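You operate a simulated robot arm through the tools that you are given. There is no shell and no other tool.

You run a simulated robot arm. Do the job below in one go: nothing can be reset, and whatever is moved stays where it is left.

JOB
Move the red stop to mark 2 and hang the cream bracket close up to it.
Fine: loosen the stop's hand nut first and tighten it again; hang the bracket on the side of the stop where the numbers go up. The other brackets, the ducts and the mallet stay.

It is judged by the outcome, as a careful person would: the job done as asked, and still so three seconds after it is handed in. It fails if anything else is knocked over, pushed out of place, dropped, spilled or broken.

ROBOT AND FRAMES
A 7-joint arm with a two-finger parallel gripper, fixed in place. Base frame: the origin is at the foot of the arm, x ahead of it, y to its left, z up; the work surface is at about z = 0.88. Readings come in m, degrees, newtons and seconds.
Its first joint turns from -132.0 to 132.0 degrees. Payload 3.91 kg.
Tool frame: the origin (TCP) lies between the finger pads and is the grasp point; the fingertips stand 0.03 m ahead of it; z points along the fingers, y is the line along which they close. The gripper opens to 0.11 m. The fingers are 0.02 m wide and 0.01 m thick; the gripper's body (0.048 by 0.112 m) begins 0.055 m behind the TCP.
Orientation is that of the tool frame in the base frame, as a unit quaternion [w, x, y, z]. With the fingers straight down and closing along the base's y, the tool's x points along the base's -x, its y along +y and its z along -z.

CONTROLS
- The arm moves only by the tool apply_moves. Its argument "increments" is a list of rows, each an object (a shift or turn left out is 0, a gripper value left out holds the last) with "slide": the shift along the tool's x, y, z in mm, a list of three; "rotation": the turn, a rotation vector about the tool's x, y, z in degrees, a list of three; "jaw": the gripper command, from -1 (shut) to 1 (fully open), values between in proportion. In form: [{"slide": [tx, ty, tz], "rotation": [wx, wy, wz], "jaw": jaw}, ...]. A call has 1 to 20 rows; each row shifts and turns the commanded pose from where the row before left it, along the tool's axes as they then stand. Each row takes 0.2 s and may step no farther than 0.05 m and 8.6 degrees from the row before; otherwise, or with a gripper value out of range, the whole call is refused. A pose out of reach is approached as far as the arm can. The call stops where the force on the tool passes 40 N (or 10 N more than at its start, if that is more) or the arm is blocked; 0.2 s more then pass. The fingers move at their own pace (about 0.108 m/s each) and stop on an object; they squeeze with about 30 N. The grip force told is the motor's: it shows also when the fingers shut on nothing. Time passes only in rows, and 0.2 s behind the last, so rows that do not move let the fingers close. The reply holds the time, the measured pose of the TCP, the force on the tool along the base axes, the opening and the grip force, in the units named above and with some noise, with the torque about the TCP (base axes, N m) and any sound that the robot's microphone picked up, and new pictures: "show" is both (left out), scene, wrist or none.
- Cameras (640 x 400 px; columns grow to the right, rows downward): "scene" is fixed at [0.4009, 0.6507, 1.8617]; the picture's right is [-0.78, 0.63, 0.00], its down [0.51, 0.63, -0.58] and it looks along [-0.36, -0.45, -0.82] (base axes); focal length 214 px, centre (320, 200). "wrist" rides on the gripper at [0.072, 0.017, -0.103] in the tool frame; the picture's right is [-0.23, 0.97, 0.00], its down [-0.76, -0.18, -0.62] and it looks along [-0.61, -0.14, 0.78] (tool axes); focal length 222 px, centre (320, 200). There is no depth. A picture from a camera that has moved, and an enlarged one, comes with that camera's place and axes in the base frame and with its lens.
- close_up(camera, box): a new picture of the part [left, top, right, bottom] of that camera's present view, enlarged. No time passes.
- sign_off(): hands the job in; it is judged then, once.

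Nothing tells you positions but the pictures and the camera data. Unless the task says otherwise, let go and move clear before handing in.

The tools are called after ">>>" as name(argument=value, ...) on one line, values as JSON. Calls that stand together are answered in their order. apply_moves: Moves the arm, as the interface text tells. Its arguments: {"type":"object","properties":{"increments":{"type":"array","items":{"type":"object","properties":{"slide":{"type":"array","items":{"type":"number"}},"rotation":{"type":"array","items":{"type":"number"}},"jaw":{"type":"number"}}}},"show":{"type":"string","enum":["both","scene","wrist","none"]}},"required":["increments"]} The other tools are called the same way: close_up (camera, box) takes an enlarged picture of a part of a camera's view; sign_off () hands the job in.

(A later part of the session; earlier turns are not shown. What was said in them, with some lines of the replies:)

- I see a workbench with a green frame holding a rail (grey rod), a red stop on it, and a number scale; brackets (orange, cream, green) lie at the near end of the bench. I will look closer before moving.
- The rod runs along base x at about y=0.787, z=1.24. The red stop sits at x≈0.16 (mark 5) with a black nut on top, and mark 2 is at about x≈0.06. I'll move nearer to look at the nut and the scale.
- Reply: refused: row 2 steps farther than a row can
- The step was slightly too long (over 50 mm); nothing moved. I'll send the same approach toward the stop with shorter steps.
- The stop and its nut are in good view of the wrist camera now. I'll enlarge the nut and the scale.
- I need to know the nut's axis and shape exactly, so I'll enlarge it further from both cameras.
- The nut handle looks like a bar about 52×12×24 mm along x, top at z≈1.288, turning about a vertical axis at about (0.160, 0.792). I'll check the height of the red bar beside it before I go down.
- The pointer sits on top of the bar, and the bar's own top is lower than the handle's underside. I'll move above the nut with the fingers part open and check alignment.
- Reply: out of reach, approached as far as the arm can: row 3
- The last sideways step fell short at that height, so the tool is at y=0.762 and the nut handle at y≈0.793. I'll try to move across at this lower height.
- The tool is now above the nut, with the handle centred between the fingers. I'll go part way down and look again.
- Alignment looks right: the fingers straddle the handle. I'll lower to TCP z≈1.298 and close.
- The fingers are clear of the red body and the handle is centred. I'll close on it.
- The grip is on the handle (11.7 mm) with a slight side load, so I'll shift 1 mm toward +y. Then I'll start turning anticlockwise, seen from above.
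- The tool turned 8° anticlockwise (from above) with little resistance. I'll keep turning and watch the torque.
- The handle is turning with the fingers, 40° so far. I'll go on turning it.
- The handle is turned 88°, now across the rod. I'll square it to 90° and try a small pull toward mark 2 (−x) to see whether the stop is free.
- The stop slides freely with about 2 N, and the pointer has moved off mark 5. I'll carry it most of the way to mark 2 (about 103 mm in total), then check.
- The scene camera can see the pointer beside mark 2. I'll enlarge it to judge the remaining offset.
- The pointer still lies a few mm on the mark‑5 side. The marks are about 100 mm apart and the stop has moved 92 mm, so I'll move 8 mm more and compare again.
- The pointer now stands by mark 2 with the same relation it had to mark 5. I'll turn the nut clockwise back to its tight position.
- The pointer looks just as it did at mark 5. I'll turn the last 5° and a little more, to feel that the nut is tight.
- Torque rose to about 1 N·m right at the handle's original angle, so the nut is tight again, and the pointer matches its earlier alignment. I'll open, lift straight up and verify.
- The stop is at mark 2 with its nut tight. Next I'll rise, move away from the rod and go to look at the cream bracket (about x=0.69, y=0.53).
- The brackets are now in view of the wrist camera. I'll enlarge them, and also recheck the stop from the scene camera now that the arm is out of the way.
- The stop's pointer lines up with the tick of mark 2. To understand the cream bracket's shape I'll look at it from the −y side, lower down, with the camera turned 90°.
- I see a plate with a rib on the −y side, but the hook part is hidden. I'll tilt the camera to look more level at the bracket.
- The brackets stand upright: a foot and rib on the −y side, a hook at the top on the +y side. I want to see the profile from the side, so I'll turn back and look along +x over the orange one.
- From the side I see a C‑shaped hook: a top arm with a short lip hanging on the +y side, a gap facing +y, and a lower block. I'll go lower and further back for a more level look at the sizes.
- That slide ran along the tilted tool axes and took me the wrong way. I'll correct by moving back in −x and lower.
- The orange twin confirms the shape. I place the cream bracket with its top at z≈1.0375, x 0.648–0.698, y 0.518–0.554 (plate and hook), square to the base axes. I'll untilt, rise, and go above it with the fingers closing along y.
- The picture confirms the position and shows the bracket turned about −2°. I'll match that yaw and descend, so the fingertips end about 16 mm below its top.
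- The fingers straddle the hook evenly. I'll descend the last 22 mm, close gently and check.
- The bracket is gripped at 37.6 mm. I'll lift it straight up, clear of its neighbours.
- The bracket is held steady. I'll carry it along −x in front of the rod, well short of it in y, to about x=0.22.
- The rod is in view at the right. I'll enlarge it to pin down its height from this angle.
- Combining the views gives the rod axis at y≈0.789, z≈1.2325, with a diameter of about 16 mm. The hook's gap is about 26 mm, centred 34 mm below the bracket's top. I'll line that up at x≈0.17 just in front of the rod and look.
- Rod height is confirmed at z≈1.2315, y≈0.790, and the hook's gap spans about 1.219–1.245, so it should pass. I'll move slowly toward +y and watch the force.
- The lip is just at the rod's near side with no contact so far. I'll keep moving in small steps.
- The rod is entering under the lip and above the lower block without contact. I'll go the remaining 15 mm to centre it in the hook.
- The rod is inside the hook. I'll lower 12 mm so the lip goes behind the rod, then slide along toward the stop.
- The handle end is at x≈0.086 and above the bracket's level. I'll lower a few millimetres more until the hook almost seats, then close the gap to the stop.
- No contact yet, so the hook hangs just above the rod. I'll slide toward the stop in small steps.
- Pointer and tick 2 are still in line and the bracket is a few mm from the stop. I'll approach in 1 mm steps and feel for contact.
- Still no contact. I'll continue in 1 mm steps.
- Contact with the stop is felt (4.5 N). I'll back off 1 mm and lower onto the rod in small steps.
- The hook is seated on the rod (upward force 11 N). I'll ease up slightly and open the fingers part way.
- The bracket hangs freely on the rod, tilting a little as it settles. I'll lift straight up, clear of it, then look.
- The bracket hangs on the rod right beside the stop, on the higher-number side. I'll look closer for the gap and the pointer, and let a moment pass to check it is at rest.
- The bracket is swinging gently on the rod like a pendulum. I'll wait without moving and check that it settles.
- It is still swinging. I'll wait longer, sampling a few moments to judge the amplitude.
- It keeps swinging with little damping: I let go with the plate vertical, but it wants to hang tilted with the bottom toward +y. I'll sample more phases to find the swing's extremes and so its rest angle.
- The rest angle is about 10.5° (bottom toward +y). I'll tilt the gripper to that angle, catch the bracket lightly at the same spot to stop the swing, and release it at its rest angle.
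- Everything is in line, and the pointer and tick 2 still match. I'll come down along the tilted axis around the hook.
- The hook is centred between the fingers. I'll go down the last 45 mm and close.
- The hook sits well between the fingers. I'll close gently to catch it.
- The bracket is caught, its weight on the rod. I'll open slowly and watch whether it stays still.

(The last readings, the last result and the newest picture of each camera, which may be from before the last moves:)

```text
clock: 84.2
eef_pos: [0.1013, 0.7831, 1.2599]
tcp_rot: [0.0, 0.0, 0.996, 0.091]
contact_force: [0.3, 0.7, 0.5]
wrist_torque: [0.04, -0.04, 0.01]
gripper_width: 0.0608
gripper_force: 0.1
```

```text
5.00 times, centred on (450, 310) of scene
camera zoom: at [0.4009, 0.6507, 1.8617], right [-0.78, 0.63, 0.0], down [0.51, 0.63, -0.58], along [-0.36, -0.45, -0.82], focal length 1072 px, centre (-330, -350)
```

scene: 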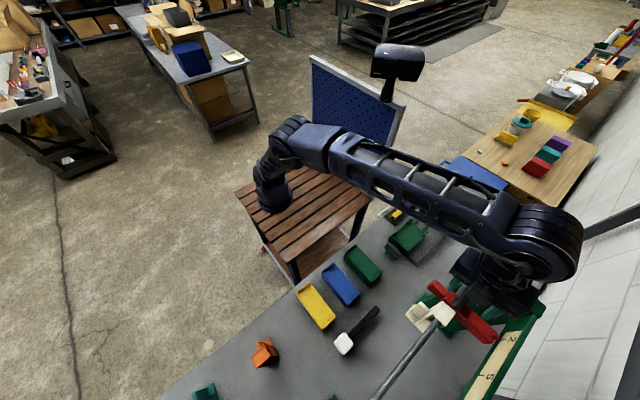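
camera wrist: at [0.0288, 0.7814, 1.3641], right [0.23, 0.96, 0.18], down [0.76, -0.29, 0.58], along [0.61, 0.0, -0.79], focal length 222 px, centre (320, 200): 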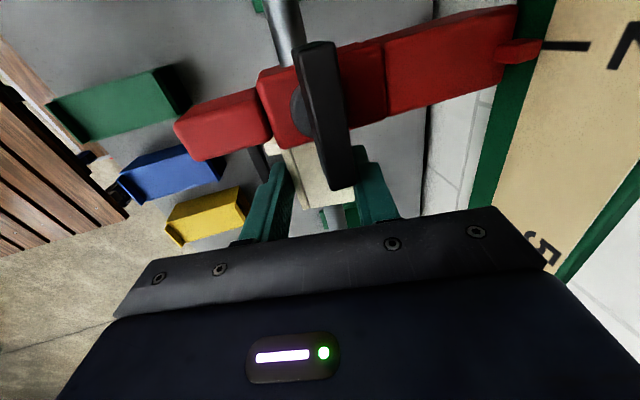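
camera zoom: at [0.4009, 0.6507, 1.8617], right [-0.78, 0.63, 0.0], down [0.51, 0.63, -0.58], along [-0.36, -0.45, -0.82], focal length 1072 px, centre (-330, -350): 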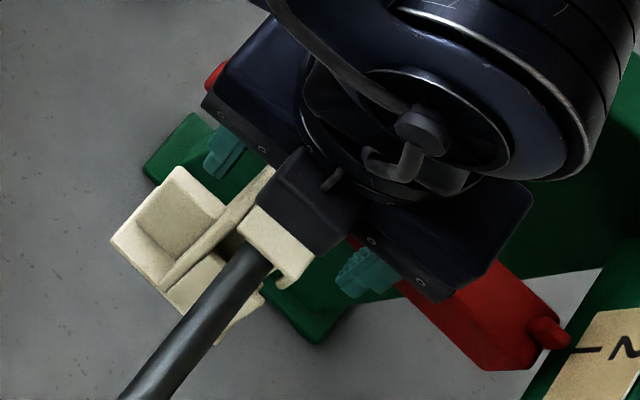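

The swing is now only a degree or so. I'll withdraw along the tilted axis, then move back clear.

>>> apply_moves(increments=[{"slide": [0, 0, -15]}, {"slide": [0, 0, -25]}, {"slide": [0, 0, -40]}, {"slide": [0, 0, -40]}, {"slide": [0, -40, 0]}, {"slide": [0, -45, 0]}, {"slide": [0, -45, 0]}, {"slide": [0, -45, -10], "rotation": [5.25, 0, 0]}, {"slide": [0, -20, -10], "rotation": [5.25, 0, 0]}, {}, {}, {}, {}, {}], show="both")

>>> close_up(camera="scene", box=[420, 275, 490, 345])

>>> apply_moves(increments=[{}], show="none")

>>> close_up(camera="scene", box=[420, 275, 490, 345])

>>> close_up(camera="scene", box=[475, 300, 515, 350])

>>> close_up(camera="wrist", box=[430, 0, 640, 130])

```text
clock: 87.2
eef_pos: [0.1024, 0.5671, 1.3642]
tcp_rot: [0.0, -0.001, 1.0, 0.0]
contact_force: [0.5, 0.1, 1.0]
wrist_torque: [-0.03, 0.0, 0.01]
gripper_width: 0.0606
gripper_force: 0.0
camera wrist: at [0.0288, 0.5841, 1.4666], right [0.23, 0.97, 0.0], down [0.76, -0.18, 0.62], along [0.61, -0.14, -0.78], focal length 222 px, centre (320, 200)
```

scene: 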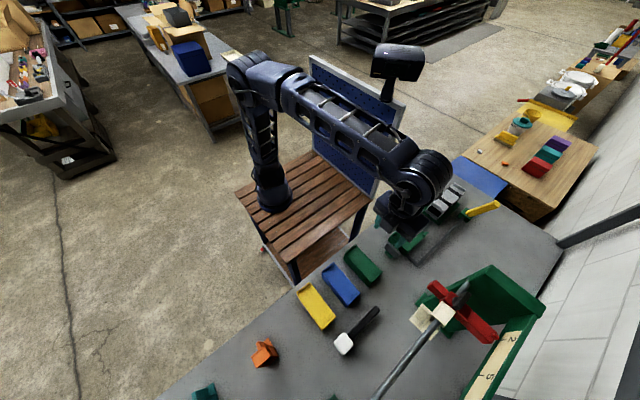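
wrist: 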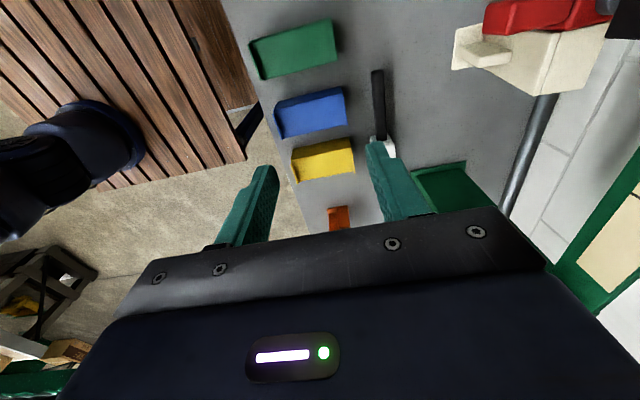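

```text
5.71 times, centred on (455, 310) of scene
camera zoom: at [0.4009, 0.6507, 1.8617], right [-0.78, 0.63, 0.0], down [0.51, 0.63, -0.58], along [-0.36, -0.45, -0.82], focal length 1226 px, centre (-451, -429)
```

zoom: 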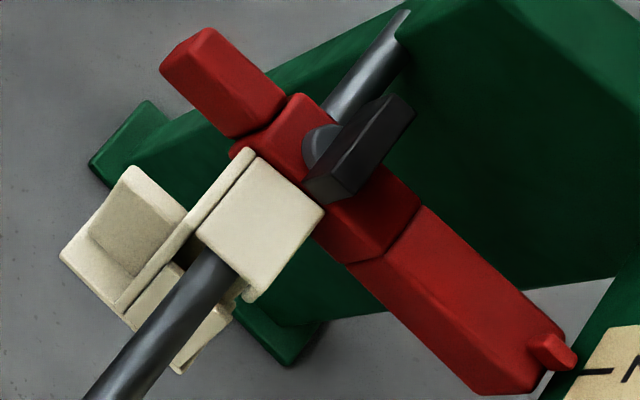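

```text
clock: 87.6
eef_pos: [0.103, 0.5673, 1.3651]
tcp_rot: [0.001, 0.0, 1.0, -0.001]
contact_force: [0.0, 0.4, 1.2]
wrist_torque: [0.0, -0.01, 0.0]
gripper_width: 0.0608
gripper_force: 0.0
```

```text
5.71 times, centred on (455, 310) of scene
camera zoom: at [0.4009, 0.6507, 1.8617], right [-0.78, 0.63, 0.0], down [0.51, 0.63, -0.58], along [-0.36, -0.45, -0.82], focal length 1226 px, centre (-451, -429)
```

zoom: 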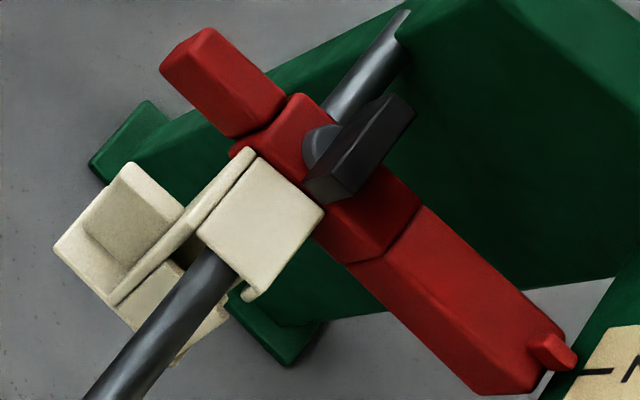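

```text
8.00 times, centred on (495, 325) of scene
camera zoom: at [0.4009, 0.6507, 1.8617], right [-0.78, 0.63, 0.0], down [0.51, 0.63, -0.58], along [-0.36, -0.45, -0.82], focal length 1716 px, centre (-1080, -800)
```

zoom: 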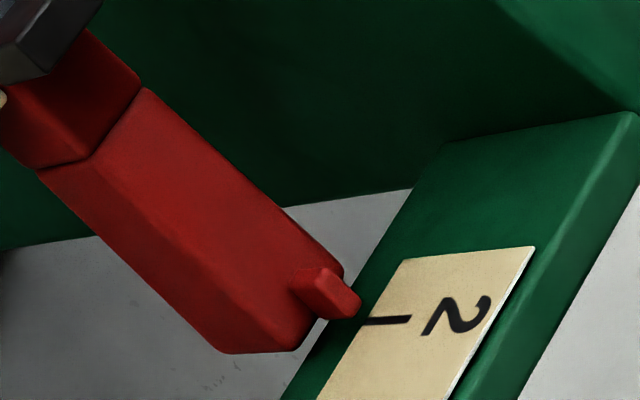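

```text
3.05 times, centred on (535, 65) of wrist
camera zoom: at [0.0288, 0.5841, 1.4666], right [0.23, 0.97, 0.0], down [0.76, -0.18, 0.62], along [0.61, -0.14, -0.78], focal length 677 px, centre (-335, 611)
```

zoom: 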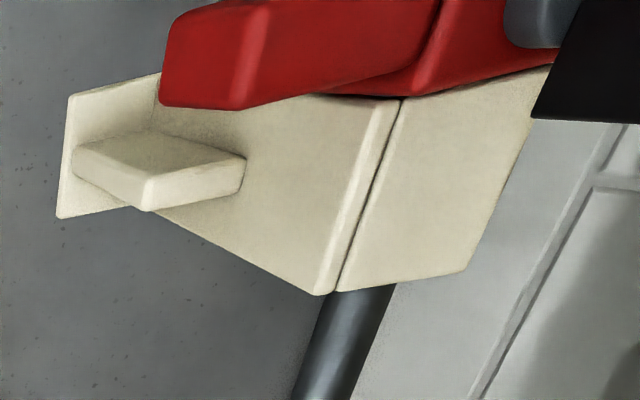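

The bracket is almost still, tight beside the stop. As a last check without parallax I'll bring the camera straight over the pointer, well above everything.

>>> apply_moves(increments=[{"slide": [0, 0, -30]}, {"slide": [0, 0, -30]}, {"rotation": [0, 7.5, 0]}, {"rotation": [0, 7.5, 0]}, {"rotation": [0, 7.5, 0]}, {"rotation": [0, 7.5, 0]}, {"slide": [7, 38.5, 4]}, {"slide": [7, 38.5, 4]}, {"slide": [7, 38.5, 4]}, {"slide": [7, 38.5, 4]}, {}], show="wrist")

>>> close_up(camera="wrist", box=[400, 120, 520, 220])

>>> close_up(camera="wrist", box=[260, 100, 460, 240])

```text
clock: 90.0
eef_pos: [0.0702, 0.7222, 1.4243]
tcp_rot: [-0.259, 0.0, 0.966, 0.0]
contact_force: [-0.1, -0.3, -0.1]
wrist_torque: [0.01, -0.02, -0.01]
gripper_width: 0.0603
gripper_force: 0.1
camera wrist: at [0.0586, 0.7381, 1.5488], right [0.2, 0.97, -0.11], down [0.97, -0.18, 0.16], along [0.13, -0.14, -0.98], focal length 222 px, centre (320, 200)
```

wrist: 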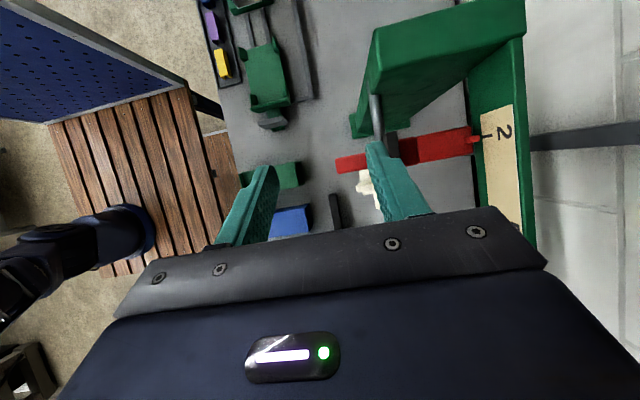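

```text
4.00 times, centred on (460, 170) of wrist
camera zoom: at [0.0586, 0.7381, 1.5488], right [0.2, 0.97, -0.11], down [0.97, -0.18, 0.16], along [0.13, -0.14, -0.98], focal length 888 px, centre (-240, 320)
```

zoom: 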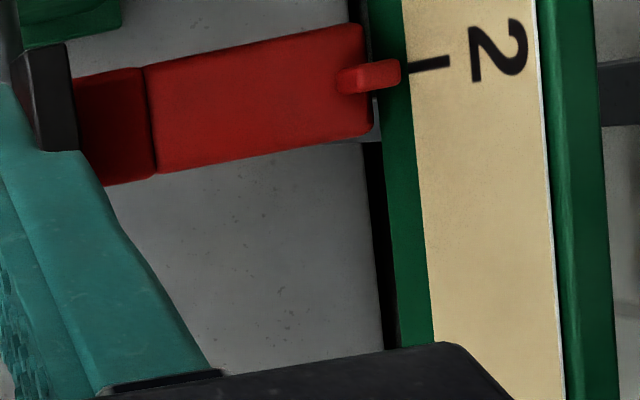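

```text
2.86 times, centred on (360, 170) of wrist
camera zoom: at [0.0586, 0.7381, 1.5488], right [0.2, 0.97, -0.11], down [0.97, -0.18, 0.16], along [0.13, -0.14, -0.98], focal length 635 px, centre (206, 286)
```

zoom: 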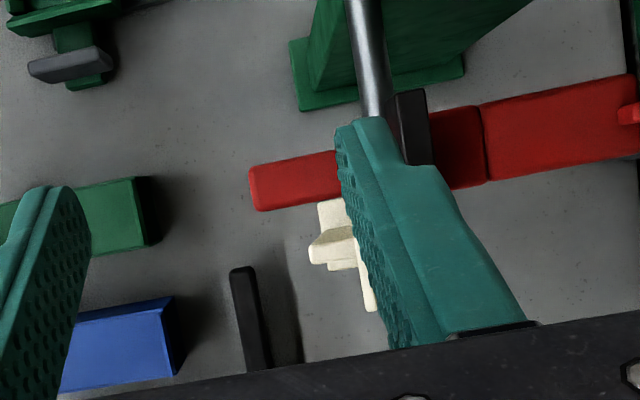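

Seen straight from above, the pointer and the tick of mark 2 agree to within about 1 mm. I'll back off clear, take a last look, then hand in.

>>> apply_moves(increments=[{"slide": [0, -40, 0]}, {"slide": [0, -45, 0]}, {"slide": [0, -45, 0]}, {"slide": [0, -40, 0]}, {}, {}, {}, {}, {}, {}], show="scene")

>>> close_up(camera="scene", box=[400, 260, 520, 360])

>>> close_up(camera="scene", box=[180, 240, 400, 400])

```text
clock: 92.2
eef_pos: [0.0698, 0.5519, 1.4261]
tcp_rot: [-0.259, 0.0, 0.966, 0.0]
contact_force: [0.2, 0.2, -0.1]
wrist_torque: [0.0, 0.0, 0.02]
gripper_width: 0.0606
gripper_force: 0.0
```

scene: 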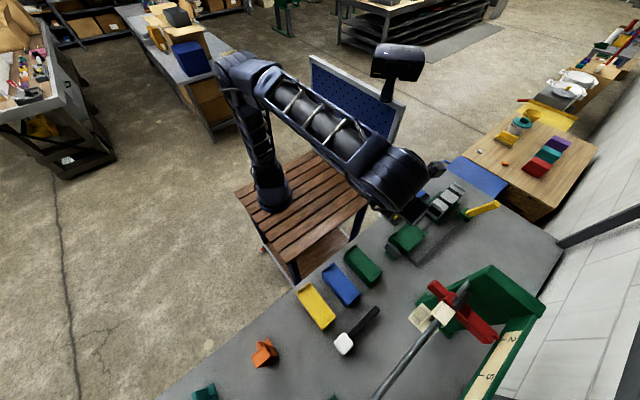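

```text
4.00 times, centred on (460, 310) of scene
camera zoom: at [0.4009, 0.6507, 1.8617], right [-0.78, 0.63, 0.0], down [0.51, 0.63, -0.58], along [-0.36, -0.45, -0.82], focal length 858 px, centre (-240, -240)
```

zoom: 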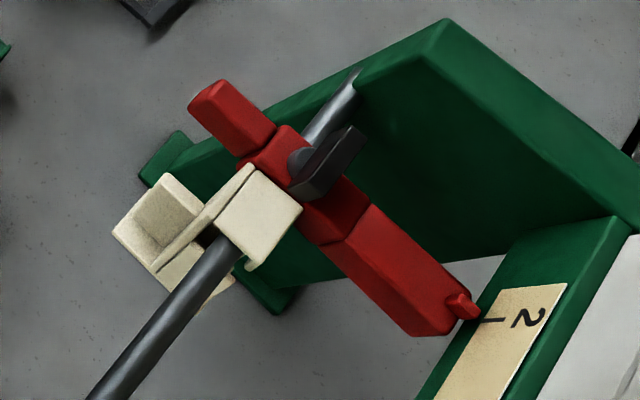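

```text
2.50 times, centred on (290, 320) of scene
camera zoom: at [0.4009, 0.6507, 1.8617], right [-0.78, 0.63, 0.0], down [0.51, 0.63, -0.58], along [-0.36, -0.45, -0.82], focal length 536 px, centre (395, -100)
```

zoom: 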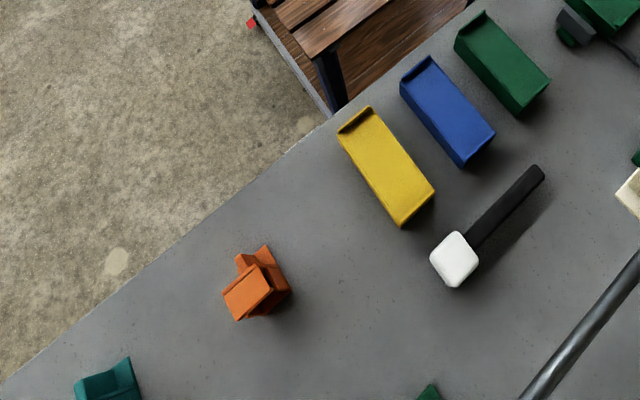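

The stop is at mark 2 with its nut tight, and the cream bracket hangs on the rod close against it on the higher-number side. The other brackets, the ducts and the mallet are where they were, and the arm is clear, so I'm handing in.

>>> sign_off()

```text
The job is handed in.
```

The red stop is at mark 2 with its hand nut tightened again, and the cream bracket hangs on the rod about 1 mm from it, on the side where the numbers go up. I've handed the job in.

- **Stop:** I loosened the nut a quarter turn, slid the stop about 100 mm from mark 5 to mark 2, and turned the nut back until it resisted firmly. Seen from straight above, the pointer lines up with the mark 2 line to within about 1 mm.
- **Bracket:** When I first let go, it kept swinging on the rod. I caught it again and released it at its natural hanging angle, about 10° off vertical with the bottom leaning toward the scale. A swing of a degree or so remained in my last checks.
- **Everything else:** The orange and teal brackets, the ducts and the mallet are where they were, and the arm is clear.
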